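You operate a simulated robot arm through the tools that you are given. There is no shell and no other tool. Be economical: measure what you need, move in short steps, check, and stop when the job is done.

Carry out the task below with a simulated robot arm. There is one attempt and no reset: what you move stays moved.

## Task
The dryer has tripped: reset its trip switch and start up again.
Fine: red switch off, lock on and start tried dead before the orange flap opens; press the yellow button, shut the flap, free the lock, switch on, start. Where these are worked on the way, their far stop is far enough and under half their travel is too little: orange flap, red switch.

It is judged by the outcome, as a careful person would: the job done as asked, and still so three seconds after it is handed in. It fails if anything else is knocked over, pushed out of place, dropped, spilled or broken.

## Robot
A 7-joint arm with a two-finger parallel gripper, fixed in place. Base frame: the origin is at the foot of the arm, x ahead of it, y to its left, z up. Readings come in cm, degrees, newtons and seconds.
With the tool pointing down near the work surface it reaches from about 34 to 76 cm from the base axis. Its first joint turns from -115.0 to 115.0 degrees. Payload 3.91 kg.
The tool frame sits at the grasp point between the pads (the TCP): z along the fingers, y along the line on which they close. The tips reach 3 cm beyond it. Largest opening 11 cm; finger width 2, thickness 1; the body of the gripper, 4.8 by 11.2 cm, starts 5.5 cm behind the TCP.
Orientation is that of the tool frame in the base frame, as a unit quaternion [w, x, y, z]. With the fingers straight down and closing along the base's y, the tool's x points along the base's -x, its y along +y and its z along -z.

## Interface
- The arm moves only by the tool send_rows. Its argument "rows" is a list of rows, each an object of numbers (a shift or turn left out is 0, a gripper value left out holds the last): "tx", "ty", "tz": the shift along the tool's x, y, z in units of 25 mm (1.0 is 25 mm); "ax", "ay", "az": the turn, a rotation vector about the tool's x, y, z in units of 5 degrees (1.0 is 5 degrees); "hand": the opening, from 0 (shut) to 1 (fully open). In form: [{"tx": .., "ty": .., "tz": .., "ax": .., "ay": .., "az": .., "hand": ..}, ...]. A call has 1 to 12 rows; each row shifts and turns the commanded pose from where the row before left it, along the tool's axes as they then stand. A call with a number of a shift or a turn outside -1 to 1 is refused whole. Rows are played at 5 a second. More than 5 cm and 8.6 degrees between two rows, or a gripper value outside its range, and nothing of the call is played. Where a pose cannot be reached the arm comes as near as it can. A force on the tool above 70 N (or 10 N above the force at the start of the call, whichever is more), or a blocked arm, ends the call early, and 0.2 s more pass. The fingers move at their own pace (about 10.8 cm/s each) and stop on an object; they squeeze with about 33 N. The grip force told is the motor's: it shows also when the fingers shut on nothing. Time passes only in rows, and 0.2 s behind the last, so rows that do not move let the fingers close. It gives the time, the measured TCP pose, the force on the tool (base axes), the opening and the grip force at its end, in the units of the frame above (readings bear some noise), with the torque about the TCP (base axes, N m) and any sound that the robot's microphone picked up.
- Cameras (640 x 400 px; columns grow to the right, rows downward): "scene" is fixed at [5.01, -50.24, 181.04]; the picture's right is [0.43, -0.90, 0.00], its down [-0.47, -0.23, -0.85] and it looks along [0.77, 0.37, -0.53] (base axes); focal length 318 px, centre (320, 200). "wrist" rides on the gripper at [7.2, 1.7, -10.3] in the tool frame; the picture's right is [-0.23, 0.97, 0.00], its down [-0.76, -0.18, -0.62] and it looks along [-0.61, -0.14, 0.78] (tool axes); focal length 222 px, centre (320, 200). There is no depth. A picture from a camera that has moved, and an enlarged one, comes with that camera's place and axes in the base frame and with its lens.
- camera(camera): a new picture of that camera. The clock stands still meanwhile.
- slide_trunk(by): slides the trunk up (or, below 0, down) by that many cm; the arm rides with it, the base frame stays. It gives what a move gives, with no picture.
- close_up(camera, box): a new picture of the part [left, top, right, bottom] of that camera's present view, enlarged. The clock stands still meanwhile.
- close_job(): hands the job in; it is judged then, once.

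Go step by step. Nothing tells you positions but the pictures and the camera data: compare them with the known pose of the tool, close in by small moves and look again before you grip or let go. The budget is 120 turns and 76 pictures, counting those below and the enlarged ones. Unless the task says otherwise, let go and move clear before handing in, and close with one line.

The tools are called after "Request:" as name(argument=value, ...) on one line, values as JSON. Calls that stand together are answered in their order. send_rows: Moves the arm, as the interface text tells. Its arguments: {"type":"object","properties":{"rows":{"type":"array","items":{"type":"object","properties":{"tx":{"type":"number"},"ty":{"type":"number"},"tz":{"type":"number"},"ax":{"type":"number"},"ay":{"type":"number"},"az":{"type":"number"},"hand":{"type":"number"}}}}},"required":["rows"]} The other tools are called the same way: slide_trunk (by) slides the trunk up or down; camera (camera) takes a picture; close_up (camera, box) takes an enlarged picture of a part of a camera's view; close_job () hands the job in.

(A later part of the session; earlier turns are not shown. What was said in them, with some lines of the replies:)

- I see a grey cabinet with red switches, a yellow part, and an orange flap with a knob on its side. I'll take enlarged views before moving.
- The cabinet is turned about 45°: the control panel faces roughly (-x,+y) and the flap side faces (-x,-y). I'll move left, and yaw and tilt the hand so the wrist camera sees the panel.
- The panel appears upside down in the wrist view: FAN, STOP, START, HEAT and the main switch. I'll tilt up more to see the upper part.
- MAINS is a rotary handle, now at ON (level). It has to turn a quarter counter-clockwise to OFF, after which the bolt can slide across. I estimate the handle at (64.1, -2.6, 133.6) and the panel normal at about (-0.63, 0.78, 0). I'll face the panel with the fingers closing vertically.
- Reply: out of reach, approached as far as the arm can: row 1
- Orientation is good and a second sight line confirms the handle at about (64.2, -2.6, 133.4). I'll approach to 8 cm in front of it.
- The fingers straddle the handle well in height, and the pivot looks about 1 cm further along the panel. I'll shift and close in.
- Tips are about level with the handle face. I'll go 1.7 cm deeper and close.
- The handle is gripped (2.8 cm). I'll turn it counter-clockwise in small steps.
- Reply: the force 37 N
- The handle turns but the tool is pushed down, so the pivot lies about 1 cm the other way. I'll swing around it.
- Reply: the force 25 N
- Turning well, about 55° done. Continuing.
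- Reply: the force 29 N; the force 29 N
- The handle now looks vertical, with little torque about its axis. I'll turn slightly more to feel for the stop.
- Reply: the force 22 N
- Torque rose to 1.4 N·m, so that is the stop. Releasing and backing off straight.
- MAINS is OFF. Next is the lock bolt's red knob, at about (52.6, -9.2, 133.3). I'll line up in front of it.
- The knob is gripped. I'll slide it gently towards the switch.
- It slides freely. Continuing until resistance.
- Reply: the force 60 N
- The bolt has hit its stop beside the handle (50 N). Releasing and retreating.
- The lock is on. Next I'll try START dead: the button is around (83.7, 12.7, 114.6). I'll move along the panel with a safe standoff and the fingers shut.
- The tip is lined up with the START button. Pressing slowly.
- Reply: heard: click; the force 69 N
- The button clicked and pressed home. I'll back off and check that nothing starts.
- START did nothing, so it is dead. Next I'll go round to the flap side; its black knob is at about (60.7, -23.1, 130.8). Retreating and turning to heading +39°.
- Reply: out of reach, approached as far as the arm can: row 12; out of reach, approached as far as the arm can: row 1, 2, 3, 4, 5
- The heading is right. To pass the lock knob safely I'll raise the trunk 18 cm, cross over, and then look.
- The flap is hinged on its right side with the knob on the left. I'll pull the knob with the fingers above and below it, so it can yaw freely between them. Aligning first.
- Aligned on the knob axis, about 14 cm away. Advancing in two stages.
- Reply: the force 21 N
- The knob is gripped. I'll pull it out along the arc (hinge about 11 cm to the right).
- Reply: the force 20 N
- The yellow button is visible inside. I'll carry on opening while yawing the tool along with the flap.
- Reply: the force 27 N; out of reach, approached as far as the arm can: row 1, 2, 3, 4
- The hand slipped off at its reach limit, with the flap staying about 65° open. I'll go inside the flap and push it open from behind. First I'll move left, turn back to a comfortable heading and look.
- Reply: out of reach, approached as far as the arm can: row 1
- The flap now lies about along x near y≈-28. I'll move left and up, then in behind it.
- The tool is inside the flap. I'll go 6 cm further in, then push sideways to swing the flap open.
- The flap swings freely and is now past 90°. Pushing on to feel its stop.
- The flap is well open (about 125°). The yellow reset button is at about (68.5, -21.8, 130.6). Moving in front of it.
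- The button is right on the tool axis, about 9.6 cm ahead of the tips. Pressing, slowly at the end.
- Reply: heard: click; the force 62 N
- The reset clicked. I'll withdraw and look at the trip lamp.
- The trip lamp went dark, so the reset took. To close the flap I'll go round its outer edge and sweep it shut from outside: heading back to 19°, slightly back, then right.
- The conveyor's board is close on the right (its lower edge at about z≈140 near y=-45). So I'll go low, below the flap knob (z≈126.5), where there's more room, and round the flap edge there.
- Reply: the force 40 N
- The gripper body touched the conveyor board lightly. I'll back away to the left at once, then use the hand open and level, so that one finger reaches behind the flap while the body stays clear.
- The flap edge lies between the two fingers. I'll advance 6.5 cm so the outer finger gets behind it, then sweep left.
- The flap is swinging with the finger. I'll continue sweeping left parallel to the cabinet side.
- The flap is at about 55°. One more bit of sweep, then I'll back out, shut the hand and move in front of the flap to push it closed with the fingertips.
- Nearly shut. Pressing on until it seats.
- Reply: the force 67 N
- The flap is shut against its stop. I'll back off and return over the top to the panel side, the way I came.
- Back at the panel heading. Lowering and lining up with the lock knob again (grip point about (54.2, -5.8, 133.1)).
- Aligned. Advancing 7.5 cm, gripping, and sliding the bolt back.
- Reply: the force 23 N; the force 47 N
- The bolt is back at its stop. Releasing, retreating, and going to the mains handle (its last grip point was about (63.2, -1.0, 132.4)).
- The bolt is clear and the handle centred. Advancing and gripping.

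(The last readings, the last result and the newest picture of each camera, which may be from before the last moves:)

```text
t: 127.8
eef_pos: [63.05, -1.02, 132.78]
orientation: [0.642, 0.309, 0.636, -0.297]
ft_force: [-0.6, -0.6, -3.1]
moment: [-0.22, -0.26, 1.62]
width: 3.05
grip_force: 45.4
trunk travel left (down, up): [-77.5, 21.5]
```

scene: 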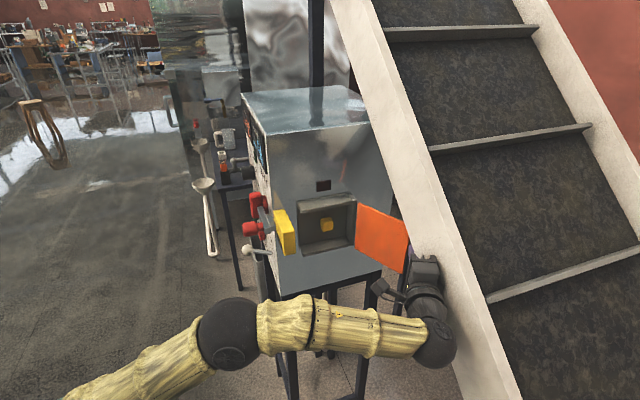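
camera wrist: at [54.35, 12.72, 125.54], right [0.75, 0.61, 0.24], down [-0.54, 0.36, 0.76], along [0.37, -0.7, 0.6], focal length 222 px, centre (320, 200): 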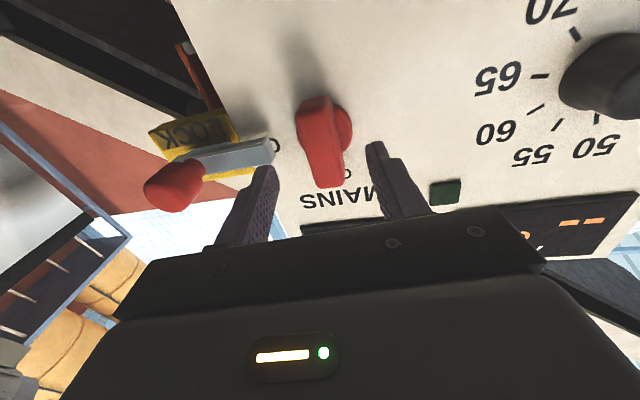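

Request:
send_rows(rows=[{"az": 1, "ty": 0.03}, {"az": 1, "ty": 0.03}, {"az": 1, "ty": 0.03}, {"az": 1, "ty": 0.03}])

Request:
send_rows(rows=[{"az": 1, "ty": 0.03}, {"az": 1, "ty": 0.03}, {"az": 1, "ty": 0.03}, {"az": 1, "ty": 0.03}])

```text
t: 128.8
eef_pos: [63.31, -0.84, 132.76]
orientation: [0.684, 0.416, 0.571, -0.182]
ft_force: [-5.0, -1.5, -3.2]
moment: [0.59, 0.65, 1.54]
width: 3.05
grip_force: 45.0
trunk travel left (down, up): [-77.5, 21.5]
```

```text
t: 129.8
eef_pos: [63.34, -0.73, 132.88]
orientation: [0.704, 0.508, 0.492, -0.06]
ft_force: [-15.8, -4.5, -14.2]
moment: [0.35, 0.25, 1.48]
width: 3.01
grip_force: 45.0
trunk travel left (down, up): [-77.5, 21.5]
```

Request:
send_rows(rows=[{"az": 1, "ty": 0.0}, {"az": 1, "ty": 0.01}, {"az": 1, "ty": 0.01}, {"az": 1, "ty": 0.01}, {"az": 1, "ty": 0.01}])

Request:
send_rows(rows=[{"az": 1, "ty": 0.02}, {"az": 1, "ty": 0.02}, {"az": 1, "ty": 0.02}, {"az": 1, "ty": 0.02}, {"az": 1, "ty": 0.02}, {"az": 0.6}])

```text
t: 130.9
eef_pos: [63.49, -0.59, 133.04]
orientation: [0.702, 0.603, 0.368, 0.093]
ft_force: [-12.0, -2.2, -9.4]
moment: [-0.34, -0.39, 1.27]
width: 2.91
grip_force: 45.3
trunk travel left (down, up): [-77.5, 21.5]
```

```text
t: 132.3
eef_pos: [63.61, -0.44, 133.43]
orientation: [0.659, 0.673, 0.212, 0.26]
ft_force: [-2.1, 0.7, 7.9]
moment: [-0.45, 1.4, -0.76]
width: 2.9
grip_force: 45.0
trunk travel left (down, up): [-77.5, 21.5]
```

Torque of -1.4 N·m: the handle is at its ON stop. Releasing and backing off, then checking.

Request:
send_rows(rows=[{"hand": 0.6}, {}, {"tz": -1}, {"tz": -1}, {"tz": -1}, {"tz": -1}, {"tz": -1}])

Request:
camera(camera="wrist")

```text
t: 133.9
eef_pos: [55.9, 9.25, 133.02]
orientation: [0.658, 0.674, 0.212, 0.259]
ft_force: [-0.1, 1.0, -0.9]
moment: [0.01, 0.01, 0.0]
width: 6.61
grip_force: 0.0
trunk travel left (down, up): [-77.5, 21.5]
```

```text
4 pictures are left
camera wrist: at [54.85, 21.81, 135.27], right [-0.23, -0.18, 0.96], down [-0.97, 0.01, -0.23], along [0.03, -0.98, -0.18], focal length 222 px, centre (320, 200)
```

wrist: 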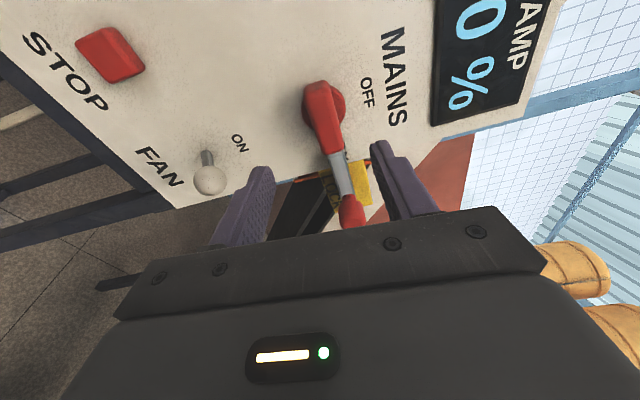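

MAINS is ON and the display is live. Turning the wrist back and moving over to START.

Request:
send_rows(rows=[{"az": -1, "hand": 0}, {"az": -1}, {"az": -1}, {"az": -1}, {"az": -1}, {"az": -1}, {"az": -1}, {"az": -1}, {"az": -1}, {"az": -1}])

Request:
send_rows(rows=[{"az": -1}, {"az": -1}, {"az": -1}, {"az": -1}, {"az": -1}, {"az": -1}, {"az": -1}, {"az": -1}, {"az": -0.6}])

Request:
send_rows(rows=[{"ty": 0.916, "tx": 0.692}, {"ty": 0.916, "tx": 0.692}, {"ty": 0.916, "tx": 0.692}, {"ty": 0.916, "tx": 0.692}, {"ty": 0.916, "tx": 0.692}, {"ty": 0.916, "tx": 0.692}, {"ty": 0.916, "tx": 0.692}, {"ty": 0.916, "tx": 0.692}, {"ty": 0.916, "tx": 0.692}, {"ty": 0.916, "tx": 0.692}])

```text
t: 136.2
eef_pos: [55.88, 9.3, 133.35]
orientation: [0.706, 0.521, 0.478, -0.044]
ft_force: [-0.5, -1.0, 0.2]
moment: [-0.01, -0.01, -0.02]
width: 0.0
grip_force: 33.4
trunk travel left (down, up): [-77.5, 21.5]
```

```text
t: 138.2
eef_pos: [55.75, 9.22, 133.21]
orientation: [0.641, 0.309, 0.636, -0.299]
ft_force: [0.4, 0.0, -0.7]
moment: [0.02, 0.0, -0.01]
width: 0.0
grip_force: 33.2
trunk travel left (down, up): [-77.5, 21.5]
```

```text
t: 140.3
eef_pos: [74.09, 24.04, 116.29]
orientation: [0.641, 0.309, 0.636, -0.298]
ft_force: [0.5, -0.1, -0.9]
moment: [0.03, 0.02, -0.02]
width: 0.0
grip_force: 33.2
trunk travel left (down, up): [-77.5, 21.5]
```

Request:
send_rows(rows=[{"ty": -0.2, "tx": 0.2}, {"tz": 0.8}, {"tz": 0.8}, {"tz": 0.8}, {"tz": 0.8}, {"tz": 0.4}, {"tz": 0.3}, {"tz": 0.3}, {"tz": 0.2}])

```text
t: 142.3
eef_pos: [79.97, 15.51, 115.86]
orientation: [0.641, 0.307, 0.637, -0.298]
ft_force: [-21.8, 14.1, -5.9]
moment: [0.12, 0.12, 0.0]
width: 0.0
grip_force: 32.9
trunk travel left (down, up): [-77.5, 21.5]
heard: click
```

The start button clicked. I'll back off, wait, and look at the panel.

Request:
send_rows(rows=[{"tz": -1}, {"tz": -1}, {"tz": -1}, {"tz": -1}, {"tz": -1}, {"tz": -1}, {"ty": -1}, {"ty": -1}, {}, {}, {}])

Request:
camera(camera="wrist")

Request:
close_up(camera="scene", box=[200, 80, 420, 300])

```text
t: 144.8
eef_pos: [66.98, 23.37, 115.58]
orientation: [0.641, 0.31, 0.635, -0.299]
ft_force: [0.2, 0.7, 0.8]
moment: [0.0, 0.02, 0.01]
width: 0.0
grip_force: 32.8
trunk travel left (down, up): [-77.5, 21.5]
```

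```text
3 pictures are left
camera wrist: at [61.93, 32.56, 108.38], right [0.75, 0.61, 0.24], down [-0.54, 0.36, 0.76], along [0.37, -0.7, 0.6], focal length 222 px, centre (320, 200)
```

wrist: 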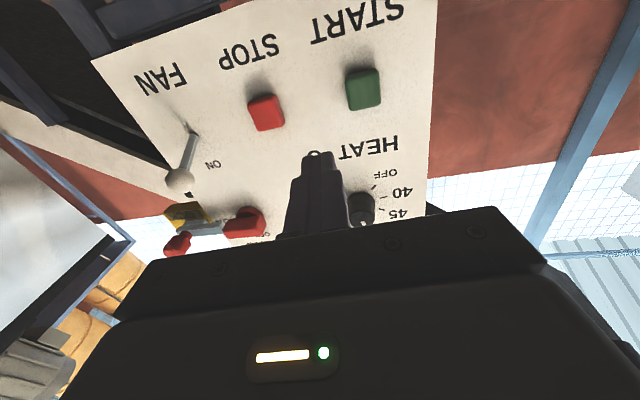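

```text
1.82 times, centred on (310, 190) of scene
camera zoom: at [5.01, -50.24, 181.04], right [0.43, -0.9, 0.0], down [-0.47, -0.23, -0.85], along [0.77, 0.37, -0.53], focal length 578 px, centre (338, 218)
```

zoom: 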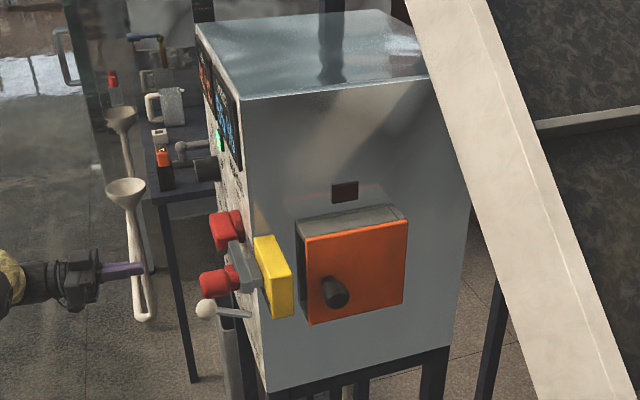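

The green run lamp is lit, the trip lamp is dark, the flap is shut, the lock is free, the mains are on, and the arm is clear.

Request:
close_job()

```text
The job is handed in.
```

The dryer's trip switch is reset and it is running again, with every step done in the order you gave; on the way the gripper briefly touched the conveyor board (about 40 N), with no shift visible in the pictures.
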